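You operate a simulated robot arm through the tools that you are given. There is no shell and no other tool.

Carry out the task below with a simulated robot arm. There is one attempt and no reset: what you move stays moved.

## Task
Lift the grey mounting block off the plain board, scrub the mud off and seat the bunk block there.
Fine: the mounting block ends on the bench, off the board; put the scrub brush back; the board stays put. Set down upright: scrub brush, bunk block. What is to be rubbed or washed off counts as gone when no trace of it is left.
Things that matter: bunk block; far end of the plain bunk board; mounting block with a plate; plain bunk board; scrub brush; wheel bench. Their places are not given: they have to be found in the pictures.

It is judged by the outcome, as a careful person would: the job done as asked, and still so three seconds after it is handed in. It fails if anything else is knocked over, pushed out of place, dropped, spilled or broken.

## Robot
A 5-joint arm with a two-finger parallel gripper, fixed in place. Base frame: the origin is at the foot of the arm, x ahead of it, y to its left, z up; the work surface is at about z = 800. Units: mm, degrees, N and s.
It reaches about 1134 mm from its shoulder. Its first joint turns from -149.0 to 149.0 degrees. Payload 1.57 kg.
The tool frame sits at the grasp point between the pads (the TCP): z along the fingers, y along the line on which they close. The tips reach 30 mm beyond it. Largest opening 110 mm; finger width 24, thickness 12; the body of the gripper, 48 by 112 mm, starts 78 mm behind the TCP.
Orientation is that of the tool frame in the base frame, as [roll, pitch, yaw] about the fixed x, y, z axes, in that order (R = Rz(yaw) Ry(pitch) Rx(roll)). With the fingers straight down and closing along the base's y, the tool's x points along the base's -x, its y along +y and its z along -z.

## Interface
- The arm moves only by the tool move_arm. Its arguments are lists of equal length, an entry for each row: "delta_rot": the turn, a rotation vector about the base's x, y, z in degrees, a list of three; "dp": the shift along the base's x, y, z in mm, a list of three; "grip": the gripper command, from -1 (shut) to 1 (fully open), values between in proportion. In form: {"delta_rot": [[wx, wy, wz], ...], "dp": [[dx, dy, dz], ...], "grip": [grip, ...]}. A call has 1 to 20 rows; each row is the pose to reach, as a shift and turn from the pose commanded when the call began. Rows are played at 5 a second. More than 50 mm and 8.6 degrees between two rows, or a gripper value outside its range, and nothing of the call is played. A pose out of reach is approached as far as the arm can. The call stops where the force on the tool passes 40 N (or 10 N more than at its start, if that is more) or the arm is blocked; 0.2 s more then pass. The fingers move at their own pace (about 72 mm/s each) and stop on an object; they squeeze with about 27 N. The grip force told is the motor's: it shows also when the fingers shut on nothing. Time passes only in rows, and 0.2 s behind the last, so rows that repeat a pose let the fingers close. It gives the time, the measured TCP pose, the force on the tool (base axes), the opening and the grip force at its end, in the units of the frame above (readings bear some noise), with the torque about the TCP (base axes, N m) and any sound that the robot's microphone picked up.
- Cameras (640 x 400 px; columns grow to the right, rows downward): "scene" is fixed at [47.8, -494.9, 1557.5]; the picture's right is [0.49, -0.87, 0.00], its down [-0.61, -0.34, -0.72] and it looks along [0.62, 0.35, -0.70] (base axes); focal length 316 px, centre (320, 200). "wrist" rides on the gripper at [70, 16, -141] in the tool frame; the picture's right is [-0.23, 0.97, 0.00], its down [-0.86, -0.20, -0.48] and it looks along [-0.47, -0.11, 0.88] (tool axes); focal length 222 px, centre (320, 200).
- snapshot(camera): a new picture of that camera. The clock stands still meanwhile.
- move_column(by): slides the trunk up (or, below 0, down) by that many mm; the arm rides with it, the base frame stays. It gives what a move gives, with no picture.
- point_at(camera, pixels): for up to 12 pixels [column, row] of the newest picture of that camera ("zoom" is the newest enlarged one), the place [x, y, z] in the base frame of the surface seen there, good to about 2 mm, but the place of the scene camera against the robot may be out by one fixed shift of up to 12 mm in any direction. The clock stands still meanwhile.
- zoom(camera, box): a new picture of the part [left, top, right, bottom] of that camera's present view, enlarged. The clock stands still meanwhile.
- sign_off(): hands the job in; it is judged then, once.

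Open the gripper and draw the arm clear of the work before you hand the job in, unless the task says otherwise.

The tools are called after ">>>" by a JSON object that holds its "op" and its "data". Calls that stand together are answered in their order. move_arm: Moves the arm, as the interface text tells. Its arguments: {"type":"object","properties":{"delta_rot":{"type":"array"},"dp":{"type":"array"},"grip":{"type":"array"}},"required":["delta_rot","dp","grip"]} The other tools are called the same way: move_column (by) slides the trunk up or down; snapshot (camera) takes a picture; point_at (camera, pixels) gives the place of the surface under pixels of a picture; zoom (camera, box) takes an enlarged picture of a part of a camera's view; sign_off () hands the job in.

At the start:

```text
time_s: 0.0
tcp_pos: [680.7, 29.6, 1076.7]
tcp_rot: [-179.9, 0.0, -180.0]
wrist_force: [1.1, -0.4, -0.8]
moment: [0.03, 0.0, 0.02]
opening: 110.1
grip_force: 0.1
trunk travel left (down, up): [-811.0, 159.0]
```

scene: 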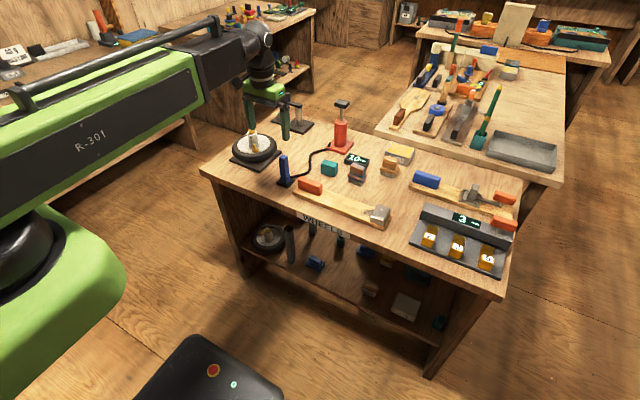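
wrist: 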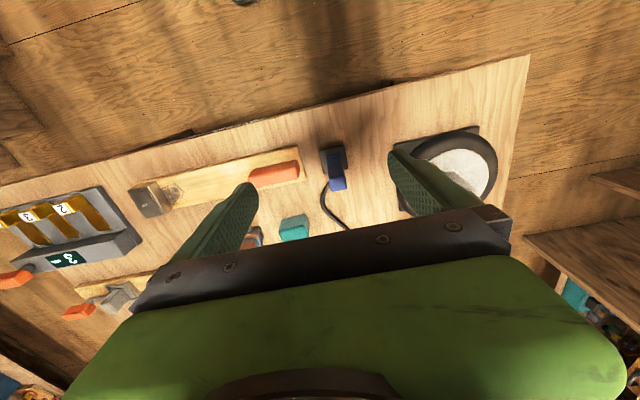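

I start by enlarging the bench in the scene picture, to tell the boards, blocks and brush apart.

>>> {"op": "zoom", "data": {"camera": "scene", "box": [200, 90, 400, 240]}}

>>> {"op": "zoom", "data": {"camera": "scene", "box": [360, 130, 540, 290]}}

>>> {"op": "zoom", "data": {"camera": "scene", "box": [370, 20, 590, 180]}}

```text
2.67 times, centred on (300, 165) of scene
```

zoom: 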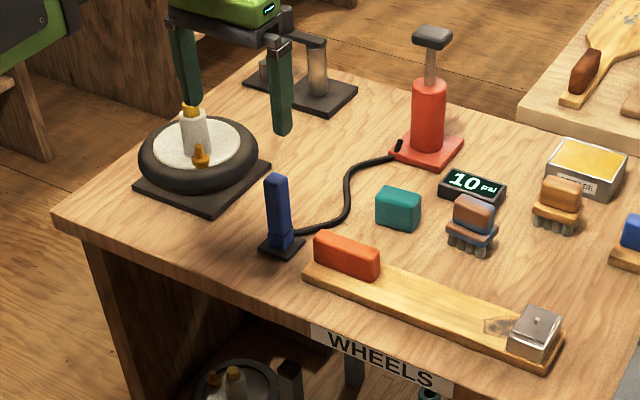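

```text
2.50 times, centred on (450, 210) of scene
```

zoom: 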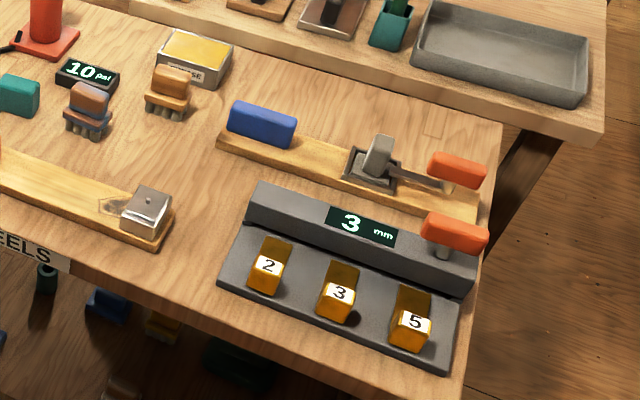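

```text
2.50 times, centred on (480, 100) of scene
```

zoom: 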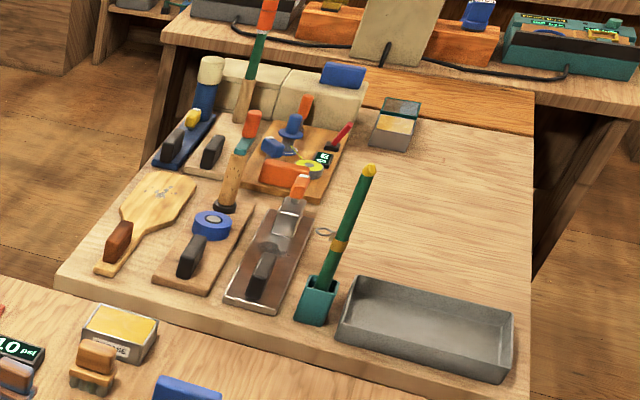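

The plain board (scene ~(340,202)) carries an orange block at one end and a grey block with mud beside it at the other. Two brushes and a loose teal block lie behind it; I get places and a closer look.

>>> {"op": "point_at", "data": {"camera": "scene", "pixels": [[329, 166], [356, 170], [389, 162], [310, 185], [380, 212], [365, 212], [345, 205], [400, 155], [357, 159], [380, 227], [428, 180], [475, 195]]}}

>>> {"op": "zoom", "data": {"camera": "scene", "box": [315, 140, 415, 202]}}

>>> {"op": "zoom", "data": {"camera": "scene", "box": [290, 170, 400, 238]}}

>>> {"op": "zoom", "data": {"camera": "wrist", "box": [60, 130, 380, 330]}}

```text
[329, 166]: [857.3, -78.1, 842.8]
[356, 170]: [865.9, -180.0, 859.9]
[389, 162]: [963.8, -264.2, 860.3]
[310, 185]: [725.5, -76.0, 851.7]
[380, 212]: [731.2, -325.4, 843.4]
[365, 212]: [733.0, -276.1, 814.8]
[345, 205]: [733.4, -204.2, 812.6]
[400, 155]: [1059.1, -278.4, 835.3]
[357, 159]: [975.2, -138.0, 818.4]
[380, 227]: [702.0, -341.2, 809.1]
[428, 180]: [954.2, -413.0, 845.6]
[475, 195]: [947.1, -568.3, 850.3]
```

```text
6.40 times, centred on (365, 171) of scene
```

zoom: 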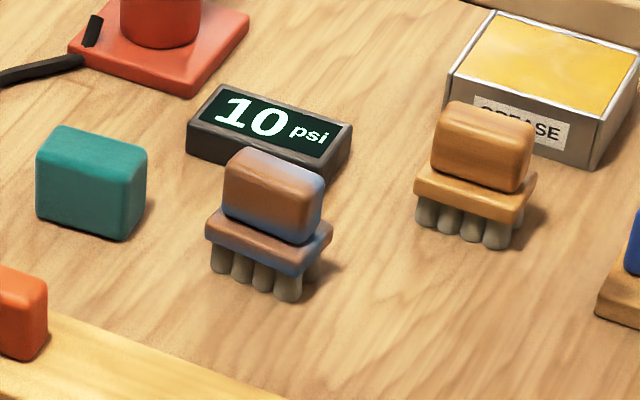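

```text
5.82 times, centred on (345, 204) of scene
```

zoom: 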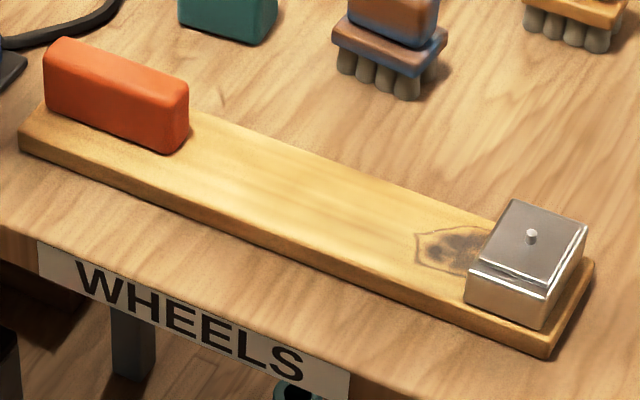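

```text
2.00 times, centred on (220, 230) of wrist
```

zoom: 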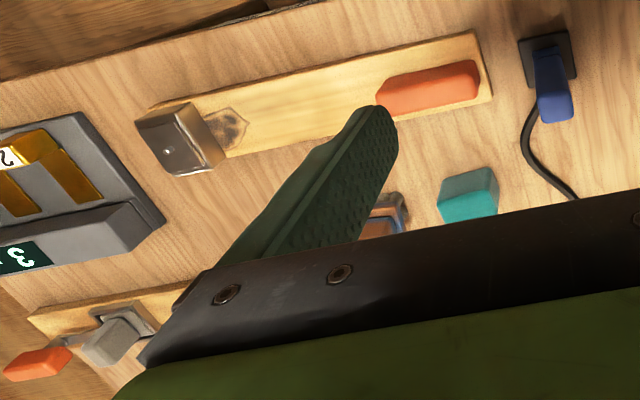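

The block teal (scene (329,168)) is loose; one brush stands by the grease tin, the other (bluish-brown) nearer. I move the wrist camera above the middle of the bench at height to look from above.

>>> {"op": "move_arm", "data": {"delta_rot": [[0, 0, 0], [0, 0, 0], [0, 0, 0], [0, 0, 0], [0, 0, 0], [0, 0, 0], [0, 0, 0], [0, 0, 0]], "dp": [[25, -28, 0], [50, -56, 0], [80, -85, 0], [110, -112, 0], [140, -140, 0], [170, -168, 0], [195, -195, 0], [195, -195, 0]], "grip": [1, 1, 1, 1, 1, 1, 1, 1]}}

>>> {"op": "snapshot", "data": {"camera": "wrist"}}

>>> {"op": "snapshot", "data": {"camera": "scene"}}

```text
time_s: 1.8
tcp_pos: [874.1, -167.1, 1077.6]
tcp_rot: [-180.0, 0.0, -180.0]
wrist_force: [0.1, -0.1, -1.0]
moment: [-0.01, 0.01, -0.01]
opening: 110.1
grip_force: 0.0
trunk travel left (down, up): [-811.0, 159.0]
```

```text
taken
```

wrist: 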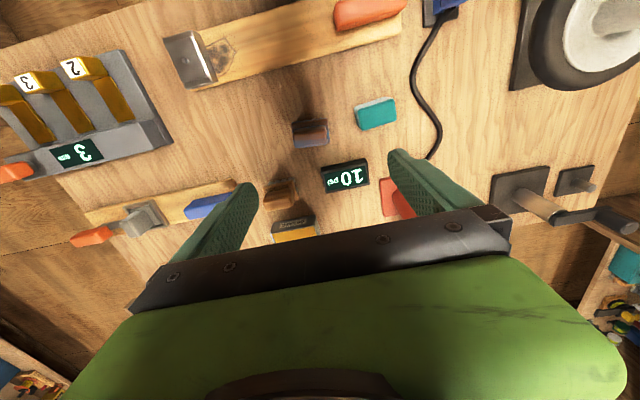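

```text
taken
```

scene: 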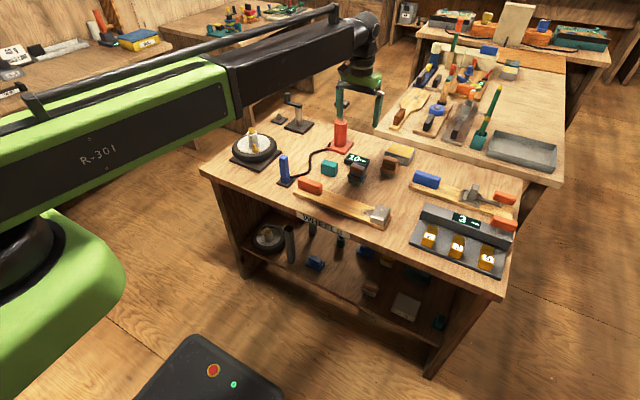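

The wrist view now shows both brushes (~(310,133), (280,195)), the teal block (376,113) and the grey block (190,58). I enlarge these and take exact places with the wrist camera, which has no fixed shift.

>>> {"op": "zoom", "data": {"camera": "wrist", "box": [250, 80, 410, 250]}}

>>> {"op": "zoom", "data": {"camera": "wrist", "box": [150, 0, 420, 110]}}

>>> {"op": "point_at", "data": {"camera": "wrist", "pixels": [[310, 130], [376, 113], [280, 193], [185, 58], [218, 55], [365, 12], [300, 40], [340, 110], [260, 100], [250, 150], [200, 80], [294, 224]]}}

```text
2.35 times, centred on (330, 165) of wrist
```

zoom: 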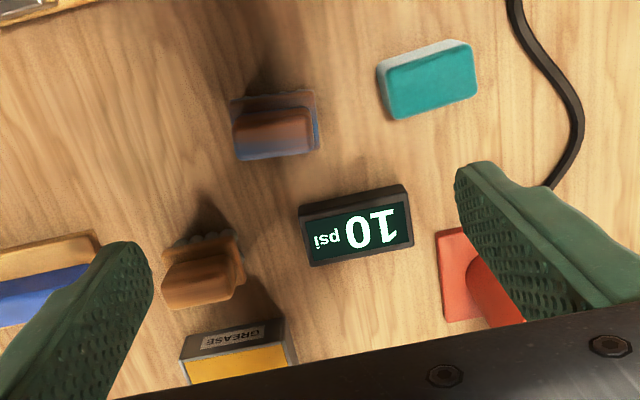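

```text
2.37 times, centred on (285, 55) of wrist
```

zoom: 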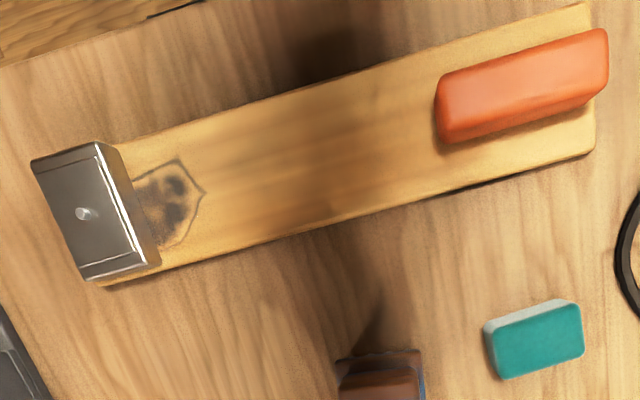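

```text
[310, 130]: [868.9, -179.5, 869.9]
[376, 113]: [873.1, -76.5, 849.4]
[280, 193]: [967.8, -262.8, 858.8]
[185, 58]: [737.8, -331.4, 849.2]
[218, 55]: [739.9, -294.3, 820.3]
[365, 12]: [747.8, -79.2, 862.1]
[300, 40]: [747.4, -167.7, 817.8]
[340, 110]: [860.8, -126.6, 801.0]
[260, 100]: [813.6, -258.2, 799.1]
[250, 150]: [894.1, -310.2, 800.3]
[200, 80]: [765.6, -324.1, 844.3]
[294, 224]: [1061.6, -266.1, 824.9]
```

The teal block shows a pale lower layer, so I need to know whether it's a sponge or a block. I enlarge it further and also look at the shelf, the second board and the far bench.

>>> {"op": "zoom", "data": {"camera": "wrist", "box": [345, 90, 409, 130]}}

>>> {"op": "zoom", "data": {"camera": "scene", "box": [316, 152, 348, 182]}}

>>> {"op": "zoom", "data": {"camera": "scene", "box": [230, 210, 460, 350]}}

>>> {"op": "zoom", "data": {"camera": "scene", "box": [340, 130, 420, 190]}}

>>> {"op": "zoom", "data": {"camera": "scene", "box": [400, 160, 530, 240]}}

```text
10.00 times, centred on (377, 110) of wrist
```

zoom: 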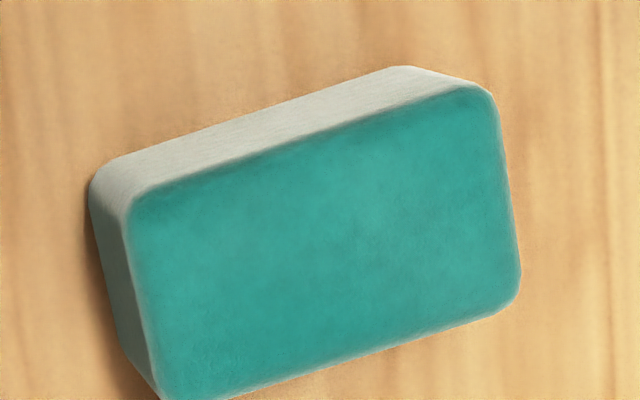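

```text
13.33 times, centred on (332, 167) of scene
```

zoom: 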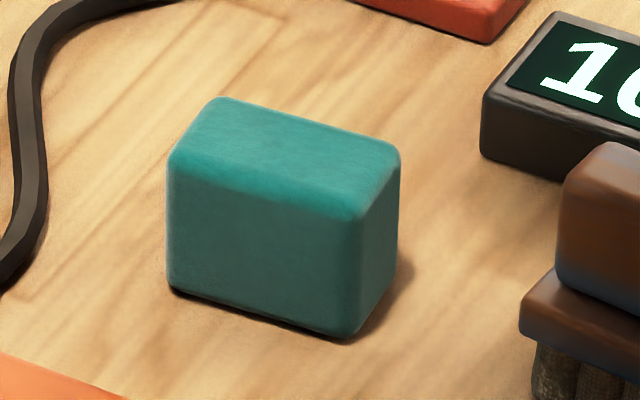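

```text
2.78 times, centred on (345, 280) of scene
```

zoom: 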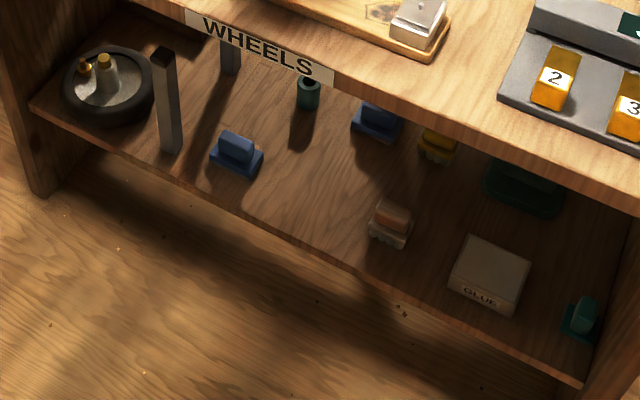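

```text
6.67 times, centred on (380, 160) of scene
```

zoom: 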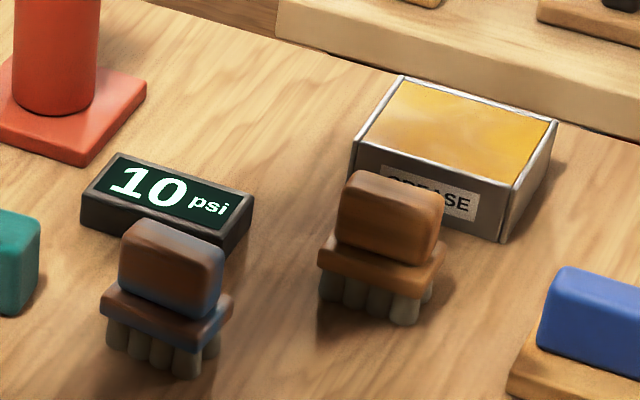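

```text
4.92 times, centred on (465, 200) of scene
```

zoom: 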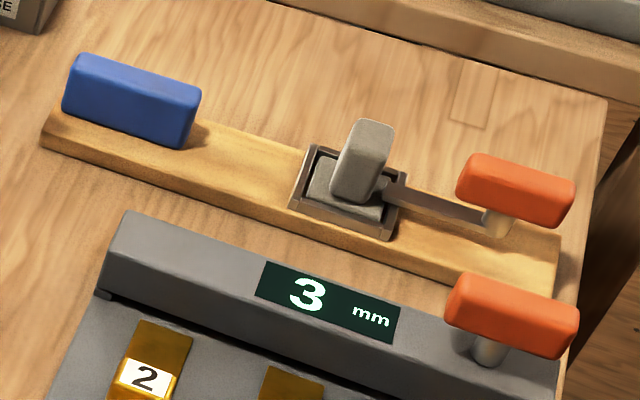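

The teal piece is one solid block, so it's the loose bunk block; the orange/blue pieces on the boards are end handles. The brush by the grease tin is likely the grease brush, so the scrub brush is the one at (869,-180). I move above the grey block to see it and the mud from above.

>>> {"op": "move_arm", "data": {"delta_rot": [[0, 0, 0], [0, 0, 0], [0, 0, 0], [0, 0, 0], [0, 0, 0], [0, 0, 0]], "dp": [[-16, -40, -20], [-32, -80, -40], [-48, -120, -60], [-64, -150, -80], [-64, -150, -80], [-64, -150, -80]], "grip": [1, 1, 1, 1, 1, 1]}}

>>> {"op": "snapshot", "data": {"camera": "wrist"}}

>>> {"op": "zoom", "data": {"camera": "wrist", "box": [220, 40, 420, 165]}}

```text
time_s: 3.2
tcp_pos: [810.8, -317.5, 1077.1]
tcp_rot: [-180.0, 0.0, -180.0]
wrist_force: [0.6, -0.5, 0.2]
moment: [0.02, 0.03, 0.01]
opening: 110.2
grip_force: 0.1
out of reach, approached as far as the arm can: row 1, 2, 3, 4, 5, 6
trunk travel left (down, up): [-811.0, 159.0]
```

```text
taken
```

wrist: 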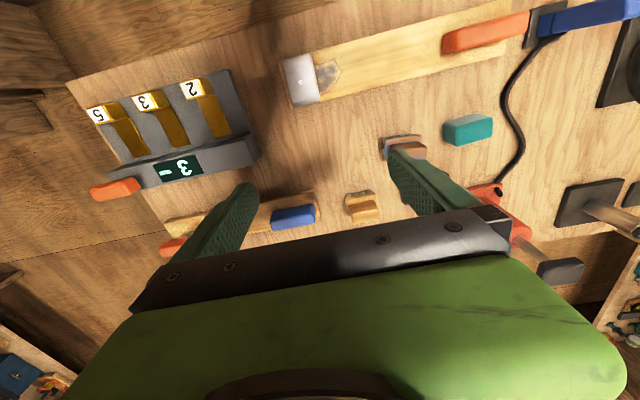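

```text
3.20 times, centred on (320, 102) of wrist
```

zoom: 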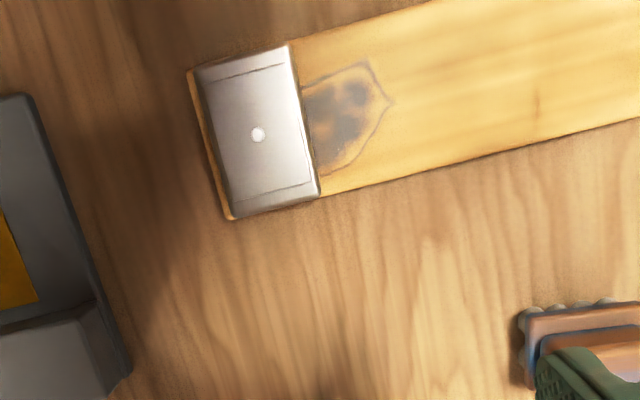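

The pose can't get lower at this trunk height. First I measure the grey block, board edges, mud outline, brush and bunk block from this picture.

>>> {"op": "point_at", "data": {"camera": "zoom", "pixels": [[205, 82], [285, 58], [312, 188], [238, 208], [257, 134], [392, 100], [335, 170], [365, 65], [600, 14], [630, 118], [330, 195], [310, 42]]}}

>>> {"op": "zoom", "data": {"camera": "wrist", "box": [360, 100, 520, 200]}}

>>> {"op": "point_at", "data": {"camera": "zoom", "pixels": [[340, 95], [530, 60], [535, 130], [350, 165], [435, 110], [90, 165], [250, 140], [270, 185], [130, 215], [230, 195], [180, 170], [60, 100]]}}

```text
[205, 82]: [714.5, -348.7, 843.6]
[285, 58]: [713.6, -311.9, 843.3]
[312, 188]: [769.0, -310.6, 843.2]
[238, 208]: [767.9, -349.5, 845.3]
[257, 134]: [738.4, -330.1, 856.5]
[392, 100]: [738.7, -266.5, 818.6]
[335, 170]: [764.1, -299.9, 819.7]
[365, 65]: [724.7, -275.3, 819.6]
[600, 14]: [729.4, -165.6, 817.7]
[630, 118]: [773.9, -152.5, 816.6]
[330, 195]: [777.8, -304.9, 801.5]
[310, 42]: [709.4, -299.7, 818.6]
```

```text
4.00 times, centred on (440, 150) of wrist
```

zoom: 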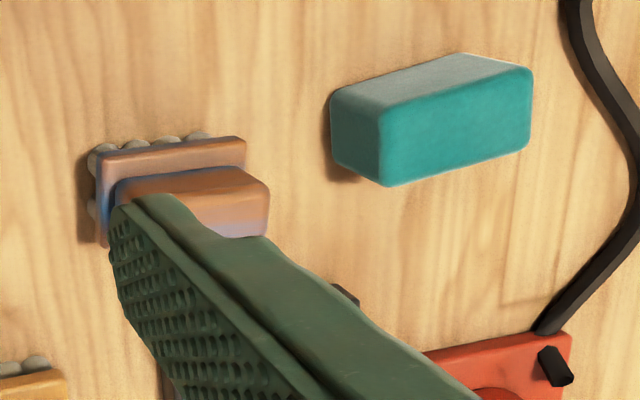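

```text
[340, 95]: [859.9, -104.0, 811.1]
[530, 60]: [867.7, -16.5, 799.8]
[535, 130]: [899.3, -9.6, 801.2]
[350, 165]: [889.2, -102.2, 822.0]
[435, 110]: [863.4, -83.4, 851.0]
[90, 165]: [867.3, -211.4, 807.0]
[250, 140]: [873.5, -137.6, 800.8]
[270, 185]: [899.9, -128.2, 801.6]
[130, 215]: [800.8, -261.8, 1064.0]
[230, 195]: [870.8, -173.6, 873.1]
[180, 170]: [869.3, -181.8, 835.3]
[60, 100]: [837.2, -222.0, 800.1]
```

The grey block's top is z≈844 on the board top z≈818, spanning x 711–771, y -351…-309, square with the base axes. I lower the trunk by 120 to get working reach and recheck.

>>> {"op": "move_column", "data": {"by": -120}}

>>> {"op": "snapshot", "data": {"camera": "wrist"}}

>>> {"op": "zoom", "data": {"camera": "wrist", "box": [200, 20, 440, 170]}}

```text
time_s: 4.7
tcp_pos: [811.6, -317.0, 956.3]
tcp_rot: [180.0, 0.0, 180.0]
wrist_force: [0.4, -0.3, -1.1]
moment: [0.0, -0.01, 0.04]
opening: 110.0
grip_force: 0.0
trunk travel left (down, up): [-691.0, 279.0]
```

```text
taken
```

wrist: 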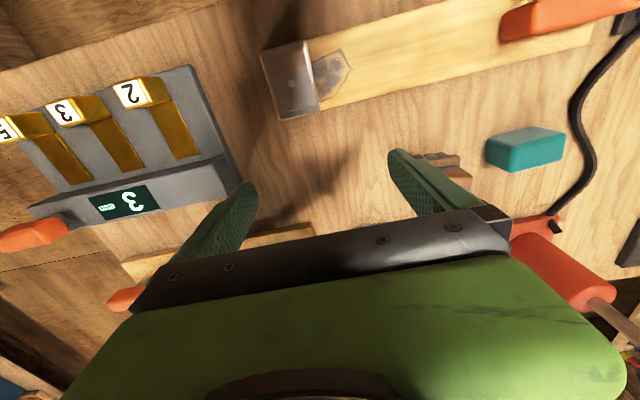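

```text
2.67 times, centred on (320, 95) of wrist
```

zoom: 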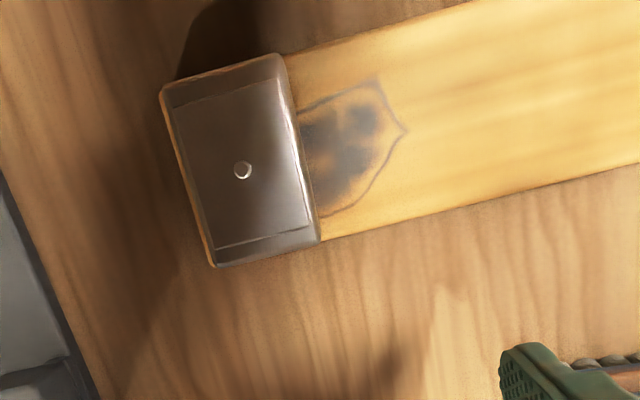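

From this closer view I measure the block edges, the gauge's near edges, and the bench spot where the block will go.

>>> {"op": "point_at", "data": {"camera": "zoom", "pixels": [[172, 95], [275, 65], [313, 232], [216, 258], [243, 170], [190, 160], [320, 150], [340, 245], [295, 45], [600, 175], [405, 128], [330, 300]]}}

>>> {"op": "point_at", "data": {"camera": "wrist", "pixels": [[190, 68], [237, 165], [225, 160], [300, 150], [330, 170], [280, 180], [345, 130], [270, 228], [290, 41], [264, 50], [278, 112], [310, 115]]}}

```text
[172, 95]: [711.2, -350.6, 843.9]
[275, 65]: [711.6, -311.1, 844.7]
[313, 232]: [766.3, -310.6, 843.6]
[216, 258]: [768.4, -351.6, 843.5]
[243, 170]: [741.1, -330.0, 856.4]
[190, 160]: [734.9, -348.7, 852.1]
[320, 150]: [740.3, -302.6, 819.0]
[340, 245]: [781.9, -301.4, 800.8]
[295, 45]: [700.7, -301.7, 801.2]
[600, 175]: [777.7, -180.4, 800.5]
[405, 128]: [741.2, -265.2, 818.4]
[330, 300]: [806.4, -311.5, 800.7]
```

```text
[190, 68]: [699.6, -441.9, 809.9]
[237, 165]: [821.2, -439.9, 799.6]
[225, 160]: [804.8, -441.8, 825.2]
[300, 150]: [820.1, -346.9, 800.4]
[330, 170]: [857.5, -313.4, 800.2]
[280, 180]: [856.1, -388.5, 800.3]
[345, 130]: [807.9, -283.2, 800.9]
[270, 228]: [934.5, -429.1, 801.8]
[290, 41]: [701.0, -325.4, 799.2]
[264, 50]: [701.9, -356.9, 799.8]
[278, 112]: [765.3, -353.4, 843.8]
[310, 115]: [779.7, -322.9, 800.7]
```

The block is centred at (740,-331) and the bench at (850,-320) is clear. I first go over the block at a safe height with the fingers set to ~70 mm, and check the reading since the last command was cut short.

>>> {"op": "move_arm", "data": {"delta_rot": [[0, 0, 0], [0, 0, 0], [0, 0, 0]], "dp": [[-36, -7, 0], [-71, -14, 0], [-71, -14, 0]], "grip": [0.3, 0.3, 0.3]}}

```text
time_s: 5.5
tcp_pos: [741.0, -330.2, 958.1]
tcp_rot: [-180.0, 0.0, -179.9]
wrist_force: [-0.7, -1.0, -0.4]
moment: [0.02, 0.01, -0.02]
opening: 71.4
grip_force: 0.1
trunk travel left (down, up): [-691.0, 279.0]
```

The reading follows (741,-330,958). I go down to TCP z≈890 and look at the fingers against the block before the last descent.

>>> {"op": "move_arm", "data": {"delta_rot": [[0, 0, 0], [0, 0, 0], [0, 0, 0]], "dp": [[-1, -1, -35], [-1, -1, -65], [-1, -1, -65]], "grip": [0.3, 0.3, 0.3]}}

>>> {"op": "snapshot", "data": {"camera": "wrist"}}

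>>> {"op": "zoom", "data": {"camera": "scene", "box": [320, 160, 440, 240]}}

```text
time_s: 6.3
tcp_pos: [741.3, -329.9, 957.6]
tcp_rot: [-180.0, 0.1, -180.0]
wrist_force: [0.7, 0.6, -0.2]
moment: [0.0, -0.01, -0.01]
opening: 71.5
grip_force: 0.0
out of reach, approached as far as the arm can: row 1, 2, 3
trunk travel left (down, up): [-691.0, 279.0]
```

```text
taken
```

wrist: 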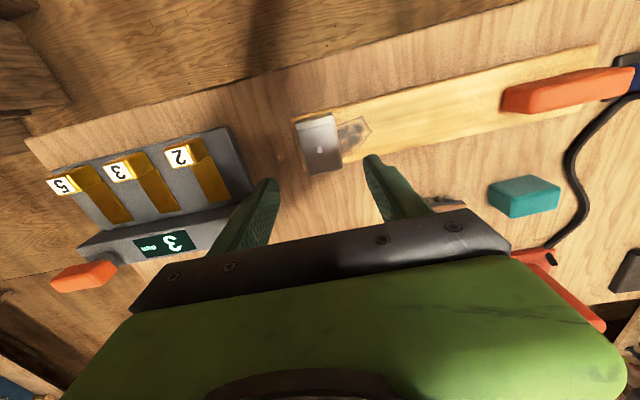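

```text
5.00 times, centred on (380, 200) of scene
```

zoom: 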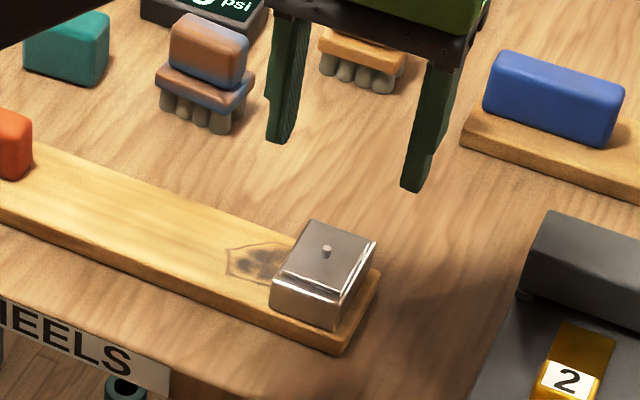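

Downward motion is blocked at this trunk height (arm limit near 957). I raise the arm by 200 mm and then lower the trunk by 250 to get room to work below.

>>> {"op": "move_arm", "data": {"delta_rot": [[0, 0, 0], [0, 0, 0], [0, 0, 0], [0, 0, 0], [0, 0, 0], [0, 0, 0]], "dp": [[0, 0, 40], [0, 0, 80], [0, 0, 120], [0, 0, 160], [0, 0, 200], [0, 0, 200]], "grip": [0.3, 0.3, 0.3, 0.3, 0.3, 0.3]}}

>>> {"op": "move_column", "data": {"by": -200}}

```text
time_s: 7.7
tcp_pos: [741.9, -330.4, 957.2]
tcp_rot: [180.0, 0.1, 180.0]
wrist_force: [0.2, 0.0, -0.4]
moment: [-0.02, 0.0, -0.01]
opening: 71.5
grip_force: 0.0
out of reach, approached as far as the arm can: row 1, 2, 3, 4, 5, 6
trunk travel left (down, up): [-691.0, 279.0]
```

```text
time_s: 9.0
tcp_pos: [737.8, -328.9, 847.5]
tcp_rot: [179.5, 0.2, -180.0]
wrist_force: [-13.8, 2.4, 36.5]
moment: [1.56, 0.62, 0.43]
opening: 73.0
grip_force: 1.0
trunk travel left (down, up): [-577.0, 393.0]
stopped: the force on the tool passed its limit at 317 N (the readings are from after the stop); the commanded pose is now the measured one
```

The arm couldn't rise, and the trunk lowering brought the fingers down into contact (tips ~817 at the board). I look before moving anything; the height evidently comes from the trunk.

>>> {"op": "zoom", "data": {"camera": "scene", "box": [300, 150, 440, 240]}}

>>> {"op": "snapshot", "data": {"camera": "wrist"}}

>>> {"op": "snapshot", "data": {"camera": "scene"}}

```text
4.44 times, centred on (370, 195) of scene
```

zoom: 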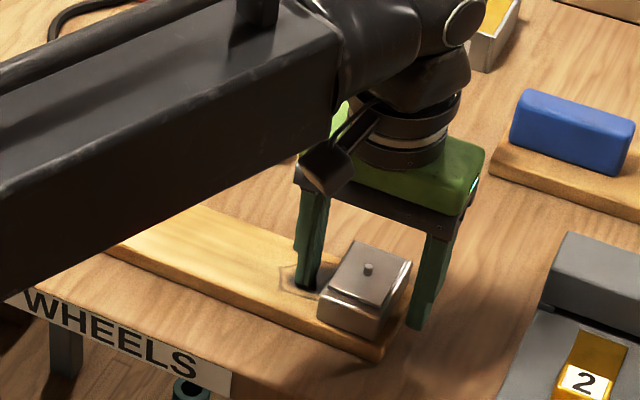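

```text
taken
```

wrist: 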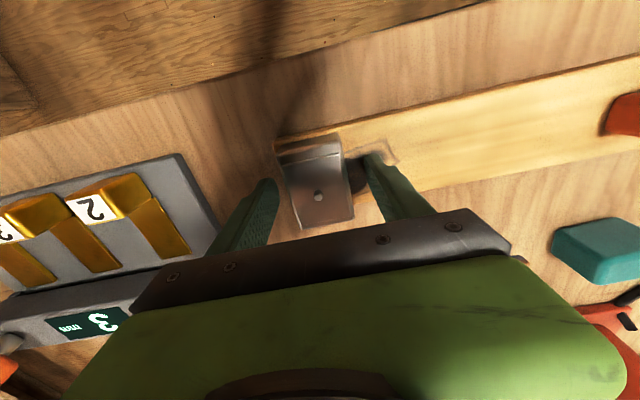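

```text
taken
```

scene: 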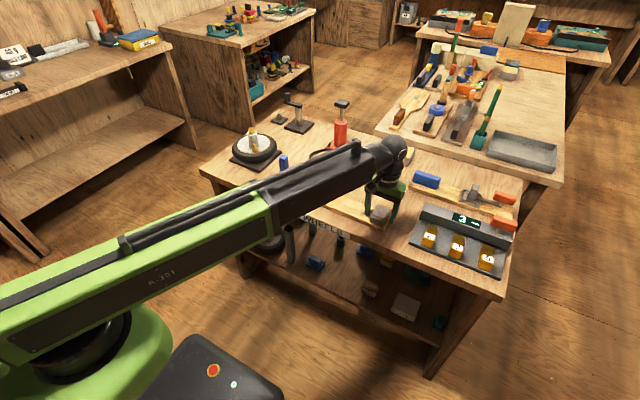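

The +y finger tip rests on the board by the mud; block and board look unmoved. The telescoping boom shows height is set with the trunk, so I raise it 5 mm to unload.

>>> {"op": "move_column", "data": {"by": 5}}

```text
time_s: 9.5
tcp_pos: [743.1, -328.7, 849.1]
tcp_rot: [179.6, 0.4, -180.0]
wrist_force: [-1.1, -0.2, 0.0]
moment: [0.0, 0.01, 0.01]
opening: 71.6
grip_force: 0.0
trunk travel left (down, up): [-582.0, 388.0]
```

The force is gone with tips ~1 mm above the board. I test whether the arm itself can make a small rise of 4 mm.

>>> {"op": "move_arm", "data": {"delta_rot": [[0, 0, 0], [0, 0, 0]], "dp": [[0, 0, 4], [0, 0, 4]], "grip": [0.3, 0.3]}}

```text
time_s: 10.1
tcp_pos: [743.7, -329.3, 848.6]
tcp_rot: [179.6, 0.3, -180.0]
wrist_force: [-0.1, 0.4, 0.5]
moment: [0.01, -0.02, -0.02]
opening: 71.6
grip_force: 0.1
out of reach, approached as far as the arm can: row 1, 2
trunk travel left (down, up): [-582.0, 388.0]
```

Height is indeed the trunk's job. I raise it 3 mm so the tips clear the board.

>>> {"op": "move_column", "data": {"by": 3}}

```text
time_s: 10.6
tcp_pos: [743.6, -329.3, 852.3]
tcp_rot: [179.7, 0.4, -180.0]
wrist_force: [0.7, 0.3, -0.4]
moment: [0.0, -0.01, -0.04]
opening: 71.4
grip_force: 0.1
trunk travel left (down, up): [-585.0, 385.0]
```

Tips are at z≈822, about 4 mm above the board. I centre over the block (740,-331) and close.

>>> {"op": "move_arm", "data": {"delta_rot": [[0, 0, 0], [0, 0, 0], [0, 0, 0], [0, 0, 0], [0, 0, 0], [0, 0, 0]], "dp": [[-3, -1.5, 0], [-3, -1.5, 0], [-3, -1.5, 0], [-3, -1.5, 0], [-3, -1.5, 0], [-3, -1.5, 0]], "grip": [0.3, 0.1, -0.1, -0.3, -1, -1]}}

>>> {"op": "zoom", "data": {"camera": "scene", "box": [320, 170, 440, 240]}}

```text
time_s: 12.0
tcp_pos: [740.2, -329.7, 852.6]
tcp_rot: [179.5, 0.3, 180.0]
wrist_force: [-0.9, -0.2, -0.2]
moment: [-0.01, 0.01, -0.04]
opening: 45.3
grip_force: 27.4
trunk travel left (down, up): [-585.0, 385.0]
```

```text
5.33 times, centred on (380, 205) of scene
```

zoom: 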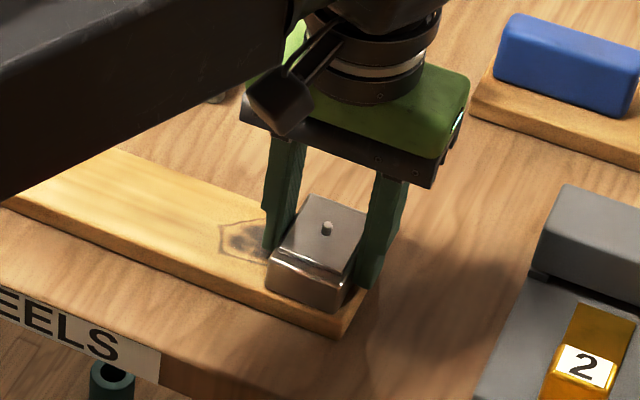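

The fingers hold the block at 45 mm with 27 N. I lift gently with the trunk by 30 mm.

>>> {"op": "move_column", "data": {"by": 30}}

>>> {"op": "zoom", "data": {"camera": "scene", "box": [320, 170, 440, 240]}}

```text
time_s: 12.8
tcp_pos: [739.9, -330.3, 882.6]
tcp_rot: [179.6, 0.3, 179.9]
wrist_force: [-0.4, -0.1, -1.0]
moment: [-0.04, -0.01, 0.0]
opening: 45.5
grip_force: 27.0
trunk travel left (down, up): [-615.0, 355.0]
```

```text
5.33 times, centred on (380, 205) of scene
```

zoom: 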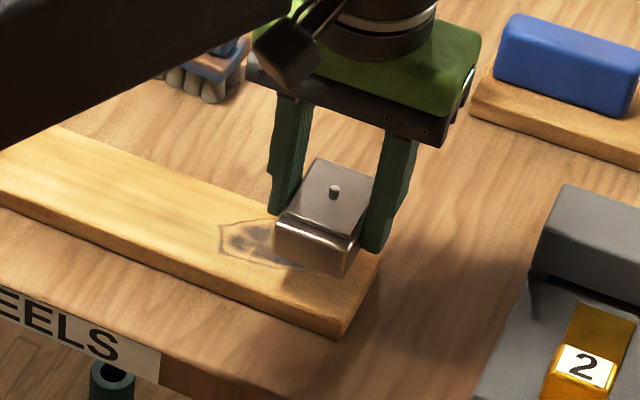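

The block came free of the board with the plate on it. I carry it back (+x) to the clear bench spot at (850,-325).

>>> {"op": "move_arm", "data": {"delta_rot": [[0, 0, 0], [0, 0, 0], [0, 0, 0], [0, 0, 0], [0, 0, 0]], "dp": [[30, 1, 0], [60, 3, 0], [90, 5, 0], [110, 5, 0], [110, 5, 0]], "grip": [-1, -1, -1, -1, -1]}}

>>> {"op": "snapshot", "data": {"camera": "scene"}}

>>> {"op": "snapshot", "data": {"camera": "wrist"}}

```text
time_s: 14.0
tcp_pos: [851.1, -324.5, 883.1]
tcp_rot: [179.5, 0.3, -180.0]
wrist_force: [-0.5, 0.9, -2.3]
moment: [-0.02, 0.04, 0.0]
opening: 45.3
grip_force: 27.1
trunk travel left (down, up): [-615.0, 355.0]
```

```text
taken
```

scene: 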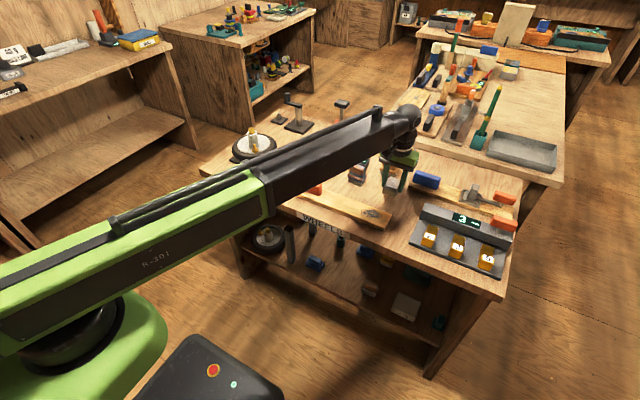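

```text
taken
```

wrist: 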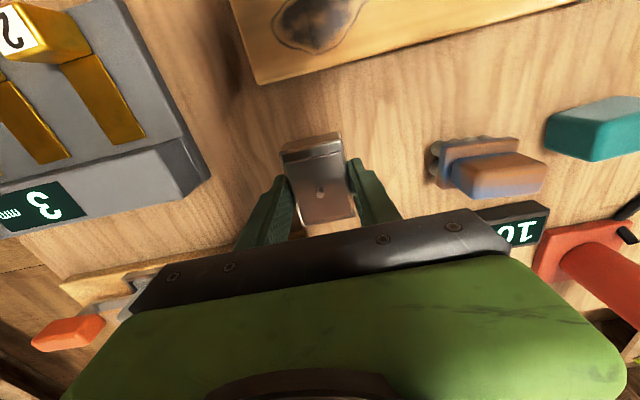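

The spot below is clear bench. I lower 46 mm by trunk, then feel for contact.

>>> {"op": "move_column", "data": {"by": -46}}

>>> {"op": "zoom", "data": {"camera": "scene", "box": [340, 140, 440, 210]}}

```text
time_s: 14.9
tcp_pos: [849.7, -325.7, 836.1]
tcp_rot: [179.6, 0.3, 179.9]
wrist_force: [-0.7, -1.1, -1.3]
moment: [0.03, 0.0, 0.04]
opening: 45.3
grip_force: 26.7
trunk travel left (down, up): [-569.0, 401.0]
```

```text
5.71 times, centred on (390, 175) of scene
```

zoom: 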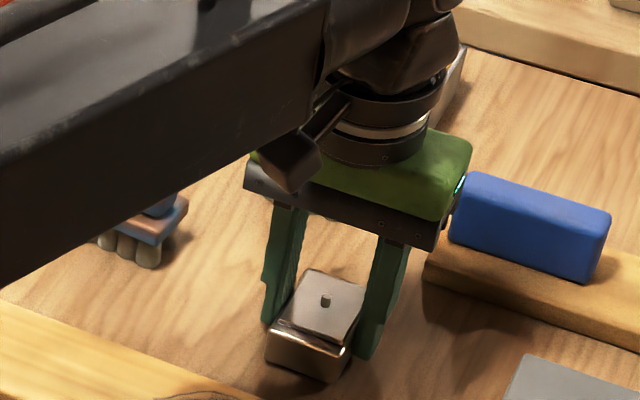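

About 2 mm remains by reckoning; I lower 1.5 mm more and read the force.

>>> {"op": "move_column", "data": {"by": -1.5}}

```text
time_s: 15.4
tcp_pos: [850.3, -324.8, 834.6]
tcp_rot: [179.6, 0.4, 180.0]
wrist_force: [0.2, 0.2, -1.2]
moment: [0.0, -0.03, 0.0]
opening: 45.2
grip_force: 27.2
trunk travel left (down, up): [-568.0, 402.0]
```

No contact load yet; I lower by another millimetre.

>>> {"op": "move_column", "data": {"by": -1}}

```text
time_s: 15.9
tcp_pos: [851.0, -324.2, 833.9]
tcp_rot: [179.5, 0.5, 180.0]
wrist_force: [2.7, -1.7, 8.5]
moment: [-0.19, 0.05, 0.08]
opening: 45.3
grip_force: 27.1
trunk travel left (down, up): [-567.0, 403.0]
```

Contact at 8.5 N: the block stands on the bench. I open the fingers moderately.

>>> {"op": "move_arm", "data": {"delta_rot": [[0, 0, 0], [0, 0, 0], [0, 0, 0], [0, 0, 0]], "dp": [[0, 0, 0], [0, 0, 0], [0, 0, 0], [0, 0, 0]], "grip": [-0.1, 0.1, 0.3, 0.3]}}

>>> {"op": "snapshot", "data": {"camera": "wrist"}}

```text
time_s: 16.9
tcp_pos: [850.4, -323.4, 833.4]
tcp_rot: [179.6, 0.3, 180.0]
wrist_force: [0.0, 0.3, -0.1]
moment: [-0.01, -0.01, 0.02]
opening: 71.9
grip_force: 0.1
trunk travel left (down, up): [-567.0, 403.0]
```

```text
taken
```

wrist: 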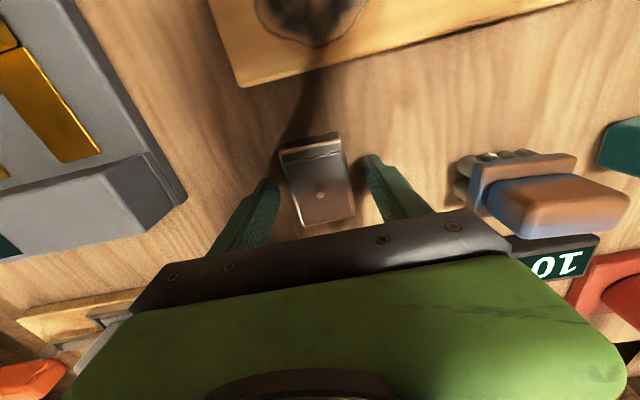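

The block stands free on the bench. I raise the trunk 130 mm to clear and to get an overview.

>>> {"op": "move_column", "data": {"by": 140}}

>>> {"op": "snapshot", "data": {"camera": "wrist"}}

>>> {"op": "zoom", "data": {"camera": "wrist", "box": [240, 0, 480, 150]}}

```text
time_s: 18.6
tcp_pos: [850.3, -325.1, 973.8]
tcp_rot: [179.6, 0.4, -180.0]
wrist_force: [0.4, 0.6, 0.5]
moment: [0.04, 0.01, 0.02]
opening: 71.6
grip_force: 0.0
trunk travel left (down, up): [-707.0, 263.0]
```

```text
taken
```

wrist: 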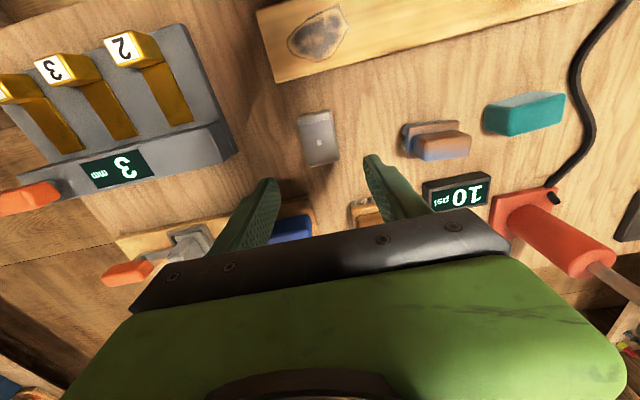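

```text
2.67 times, centred on (360, 75) of wrist
```

zoom: 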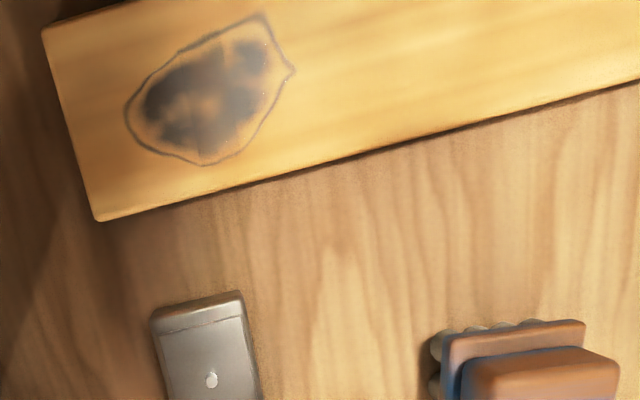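

The mud patch is now fully visible (zoom (145..295, 15..165)). I measure it, the board edges, the brush and the bunk block.

>>> {"op": "point_at", "data": {"camera": "zoom", "pixels": [[125, 110], [262, 14], [295, 70], [202, 163], [150, 75], [145, 150], [250, 140], [42, 35], [98, 220], [420, 140], [637, 88], [205, 90]]}}

>>> {"op": "zoom", "data": {"camera": "wrist", "box": [390, 80, 590, 205]}}

>>> {"op": "point_at", "data": {"camera": "zoom", "pixels": [[40, 145], [150, 128], [230, 132], [240, 160], [55, 190], [85, 220], [250, 205], [120, 250], [250, 245], [170, 200], [60, 165], [200, 230]]}}

```text
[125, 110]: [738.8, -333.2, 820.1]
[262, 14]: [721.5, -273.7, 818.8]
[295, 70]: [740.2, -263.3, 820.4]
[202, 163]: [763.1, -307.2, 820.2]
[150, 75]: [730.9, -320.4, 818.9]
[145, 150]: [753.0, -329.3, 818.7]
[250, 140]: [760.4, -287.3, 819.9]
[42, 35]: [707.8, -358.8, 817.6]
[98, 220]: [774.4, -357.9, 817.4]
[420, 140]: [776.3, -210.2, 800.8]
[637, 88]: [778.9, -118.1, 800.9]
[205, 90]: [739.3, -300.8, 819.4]
```

```text
3.20 times, centred on (490, 142) of wrist
```

zoom: 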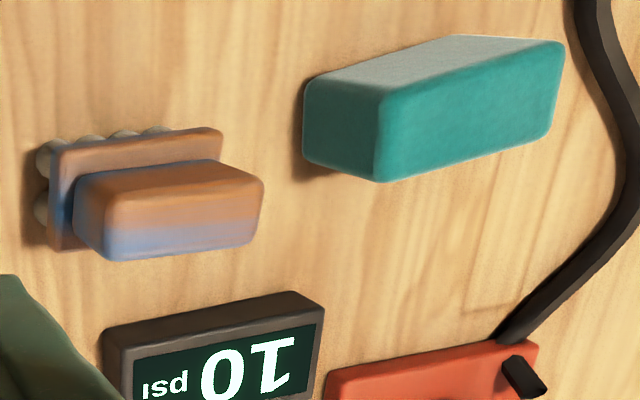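

```text
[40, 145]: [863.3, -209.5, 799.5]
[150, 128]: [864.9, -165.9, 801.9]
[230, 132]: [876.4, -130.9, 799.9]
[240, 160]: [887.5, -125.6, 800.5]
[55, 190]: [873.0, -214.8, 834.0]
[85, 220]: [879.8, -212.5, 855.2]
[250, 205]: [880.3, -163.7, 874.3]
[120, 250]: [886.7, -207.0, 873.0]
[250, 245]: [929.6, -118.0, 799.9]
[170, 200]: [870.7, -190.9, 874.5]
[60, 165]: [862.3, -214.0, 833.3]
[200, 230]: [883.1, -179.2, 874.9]
```

Mud spans x 721–763, y -333…-263 on the board (z≈819). To grip the brush well, I move the wrist camera above it.

>>> {"op": "move_arm", "data": {"delta_rot": [[0, 0, 0], [0, 0, 0], [0, 0, 0], [0, 0, 0], [0, 0, 0]], "dp": [[25, 35, 0], [50, 70, 0], [75, 105, 0], [90, 130, 0], [90, 130, 0]], "grip": [0.3, 0.3, 0.3, 0.3, 0.3]}}

>>> {"op": "snapshot", "data": {"camera": "wrist"}}

>>> {"op": "zoom", "data": {"camera": "wrist", "box": [240, 40, 440, 165]}}

>>> {"op": "snapshot", "data": {"camera": "scene"}}

```text
time_s: 19.8
tcp_pos: [925.8, -189.3, 972.9]
tcp_rot: [179.6, 0.5, 180.0]
wrist_force: [-0.7, 0.4, 0.4]
moment: [0.04, 0.01, 0.03]
opening: 71.6
grip_force: 0.1
out of reach, approached as far as the arm can: row 2, 3, 4, 5
trunk travel left (down, up): [-707.0, 263.0]
```

```text
taken
```

wrist: 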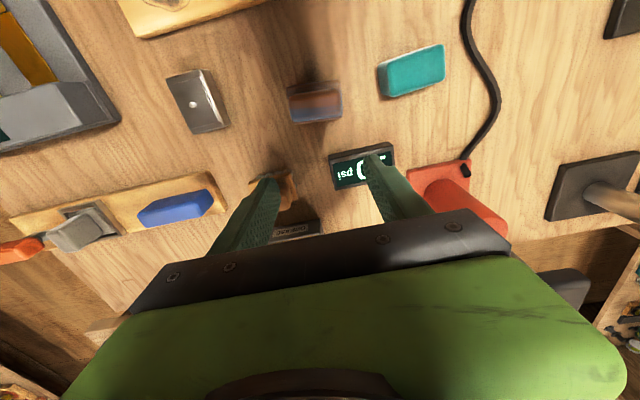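

```text
3.20 times, centred on (340, 102) of wrist
```

zoom: 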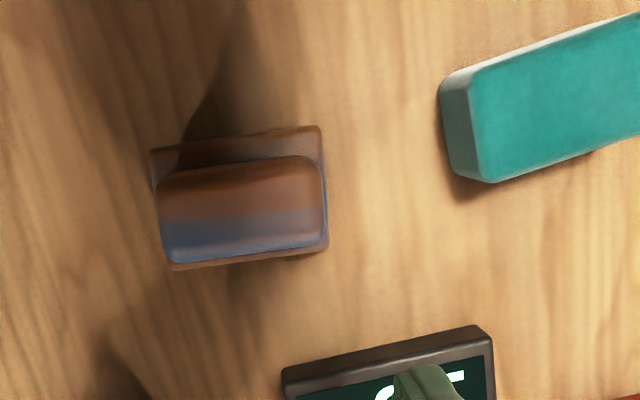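

```text
taken
```

scene: 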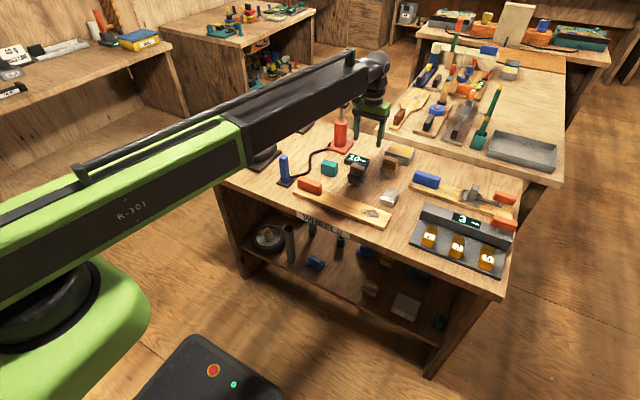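

This is a near top-down view of the brush (zoom (150..328,125..270)). I measure handle and base corners and the display next to it.

>>> {"op": "point_at", "data": {"camera": "zoom", "pixels": [[168, 190], [308, 165], [315, 235], [175, 252], [240, 205], [160, 160], [312, 135], [322, 242], [180, 266], [290, 375], [480, 335], [155, 172]]}}

>>> {"op": "point_at", "data": {"camera": "wrist", "pixels": [[383, 78], [440, 52], [443, 75], [390, 92], [415, 70], [378, 68], [350, 150], [335, 180], [286, 180], [270, 176]]}}

```text
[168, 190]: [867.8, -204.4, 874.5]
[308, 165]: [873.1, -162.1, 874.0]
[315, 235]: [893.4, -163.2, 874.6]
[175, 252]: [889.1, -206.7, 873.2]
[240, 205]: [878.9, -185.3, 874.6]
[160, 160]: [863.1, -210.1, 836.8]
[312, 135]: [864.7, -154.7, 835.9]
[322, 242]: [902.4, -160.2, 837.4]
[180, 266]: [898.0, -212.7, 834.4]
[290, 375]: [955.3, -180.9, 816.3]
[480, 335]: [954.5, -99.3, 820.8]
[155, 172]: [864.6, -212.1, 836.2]
```

```text
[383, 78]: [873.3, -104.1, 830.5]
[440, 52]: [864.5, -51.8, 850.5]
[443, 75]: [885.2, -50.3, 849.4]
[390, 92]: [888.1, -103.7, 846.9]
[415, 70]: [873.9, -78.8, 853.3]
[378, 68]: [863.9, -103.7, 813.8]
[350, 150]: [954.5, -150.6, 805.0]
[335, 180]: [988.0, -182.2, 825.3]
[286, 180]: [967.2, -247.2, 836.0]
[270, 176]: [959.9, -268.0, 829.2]
```

Brush: base x 863–901, y -212…-156, handle centre ≈(880.5,-184), top z 875, its long side turned about -4.5° from y. I move over it and turn the tool -4.5°, staying high.

>>> {"op": "move_arm", "data": {"delta_rot": [[0, 0, -2], [0, 0, -4.5], [0, 0, -4.5], [0, 0, -4.5]], "dp": [[-25, 3, 0], [-45, 5, 0], [-45, 5, 0], [-45, 5, 0]], "grip": [0.3, 0.3, 0.3, 0.3]}}

```text
time_s: 20.8
tcp_pos: [882.1, -186.8, 973.3]
tcp_rot: [179.6, 0.3, 175.4]
wrist_force: [0.4, -1.0, 0.2]
moment: [0.01, 0.0, -0.01]
opening: 71.3
grip_force: 0.1
trunk travel left (down, up): [-707.0, 263.0]
```

I trim the position onto the handle centre (880.5,-184).

>>> {"op": "move_arm", "data": {"delta_rot": [[0, 0, 0], [0, 0, 0]], "dp": [[-1.5, 2.5, 0], [-1.5, 2.5, 0]], "grip": [0.3, 0.3]}}

>>> {"op": "snapshot", "data": {"camera": "wrist"}}

```text
time_s: 21.4
tcp_pos: [879.9, -184.0, 973.4]
tcp_rot: [179.6, 0.4, 175.6]
wrist_force: [-0.6, -0.1, -0.2]
moment: [0.0, 0.0, 0.01]
opening: 71.7
grip_force: 0.0
trunk travel left (down, up): [-707.0, 263.0]
```

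```text
taken
```

wrist: 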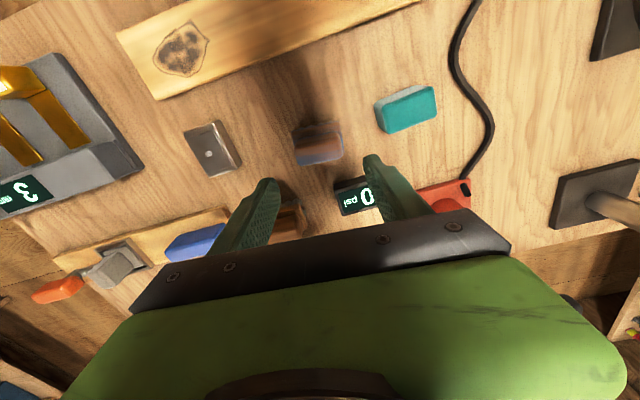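

Aligned at (880,-184). I lower the trunk 75 mm so the tips are still above the brush base, and check with pictures.

>>> {"op": "move_column", "data": {"by": -75}}

>>> {"op": "snapshot", "data": {"camera": "wrist"}}

>>> {"op": "zoom", "data": {"camera": "scene", "box": [310, 120, 430, 200]}}

```text
time_s: 22.5
tcp_pos: [879.9, -182.4, 898.8]
tcp_rot: [179.7, 0.3, 175.5]
wrist_force: [-0.8, -0.2, 0.3]
moment: [-0.01, 0.0, -0.01]
opening: 71.3
grip_force: 0.1
trunk travel left (down, up): [-632.0, 338.0]
```

```text
taken
```

wrist: 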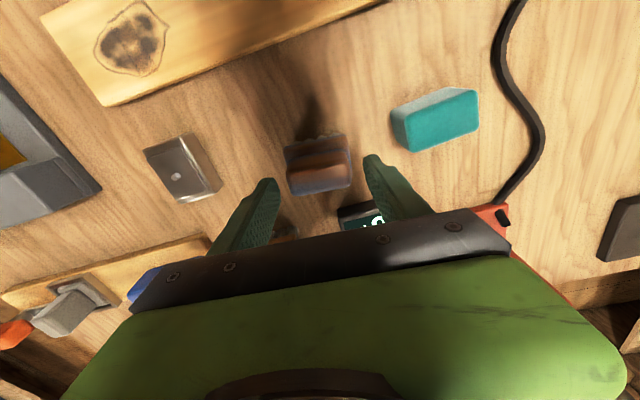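

```text
5.00 times, centred on (370, 160) of scene
```

zoom: 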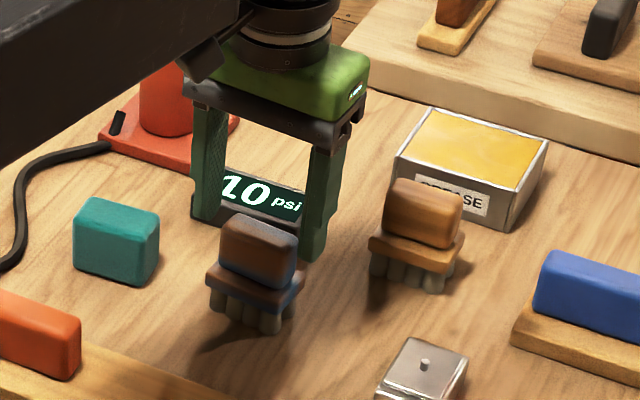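

The fingers straddle the handle. I lower another 26 mm (tips z≈842, above the base at 837).

>>> {"op": "move_column", "data": {"by": -26}}

>>> {"op": "zoom", "data": {"camera": "scene", "box": [310, 130, 410, 200]}}

```text
time_s: 23.2
tcp_pos: [879.5, -182.6, 873.2]
tcp_rot: [179.6, 0.2, 175.5]
wrist_force: [0.4, -0.4, 0.2]
moment: [-0.02, -0.01, 0.03]
opening: 71.4
grip_force: 0.1
trunk travel left (down, up): [-606.0, 364.0]
```

```text
5.71 times, centred on (360, 165) of scene
```

zoom: 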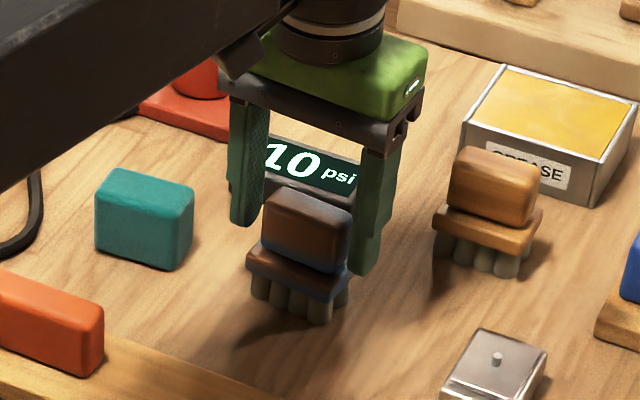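

Fingers are either side of the handle. I shift 1.5 mm in -y to centre and close.

>>> {"op": "move_arm", "data": {"delta_rot": [[0, 0, 0], [0, 0, 0], [0, 0, 0], [0, 0, 0], [0, 0, 0], [0, 0, 0]], "dp": [[0.5, -1.4, 0], [0.5, -1.4, 0], [0.5, -1.4, 0], [0.5, -1.4, 0], [0.5, -1.4, 0], [0.5, -1.4, 0]], "grip": [0.3, 0.1, -0.05, -0.2, -1, -1]}}

```text
time_s: 24.6
tcp_pos: [881.0, -184.2, 872.1]
tcp_rot: [179.6, 0.3, 175.5]
wrist_force: [0.2, -0.9, 0.7]
moment: [-0.07, -0.03, 0.04]
opening: 52.9
grip_force: 27.2
trunk travel left (down, up): [-606.0, 364.0]
```

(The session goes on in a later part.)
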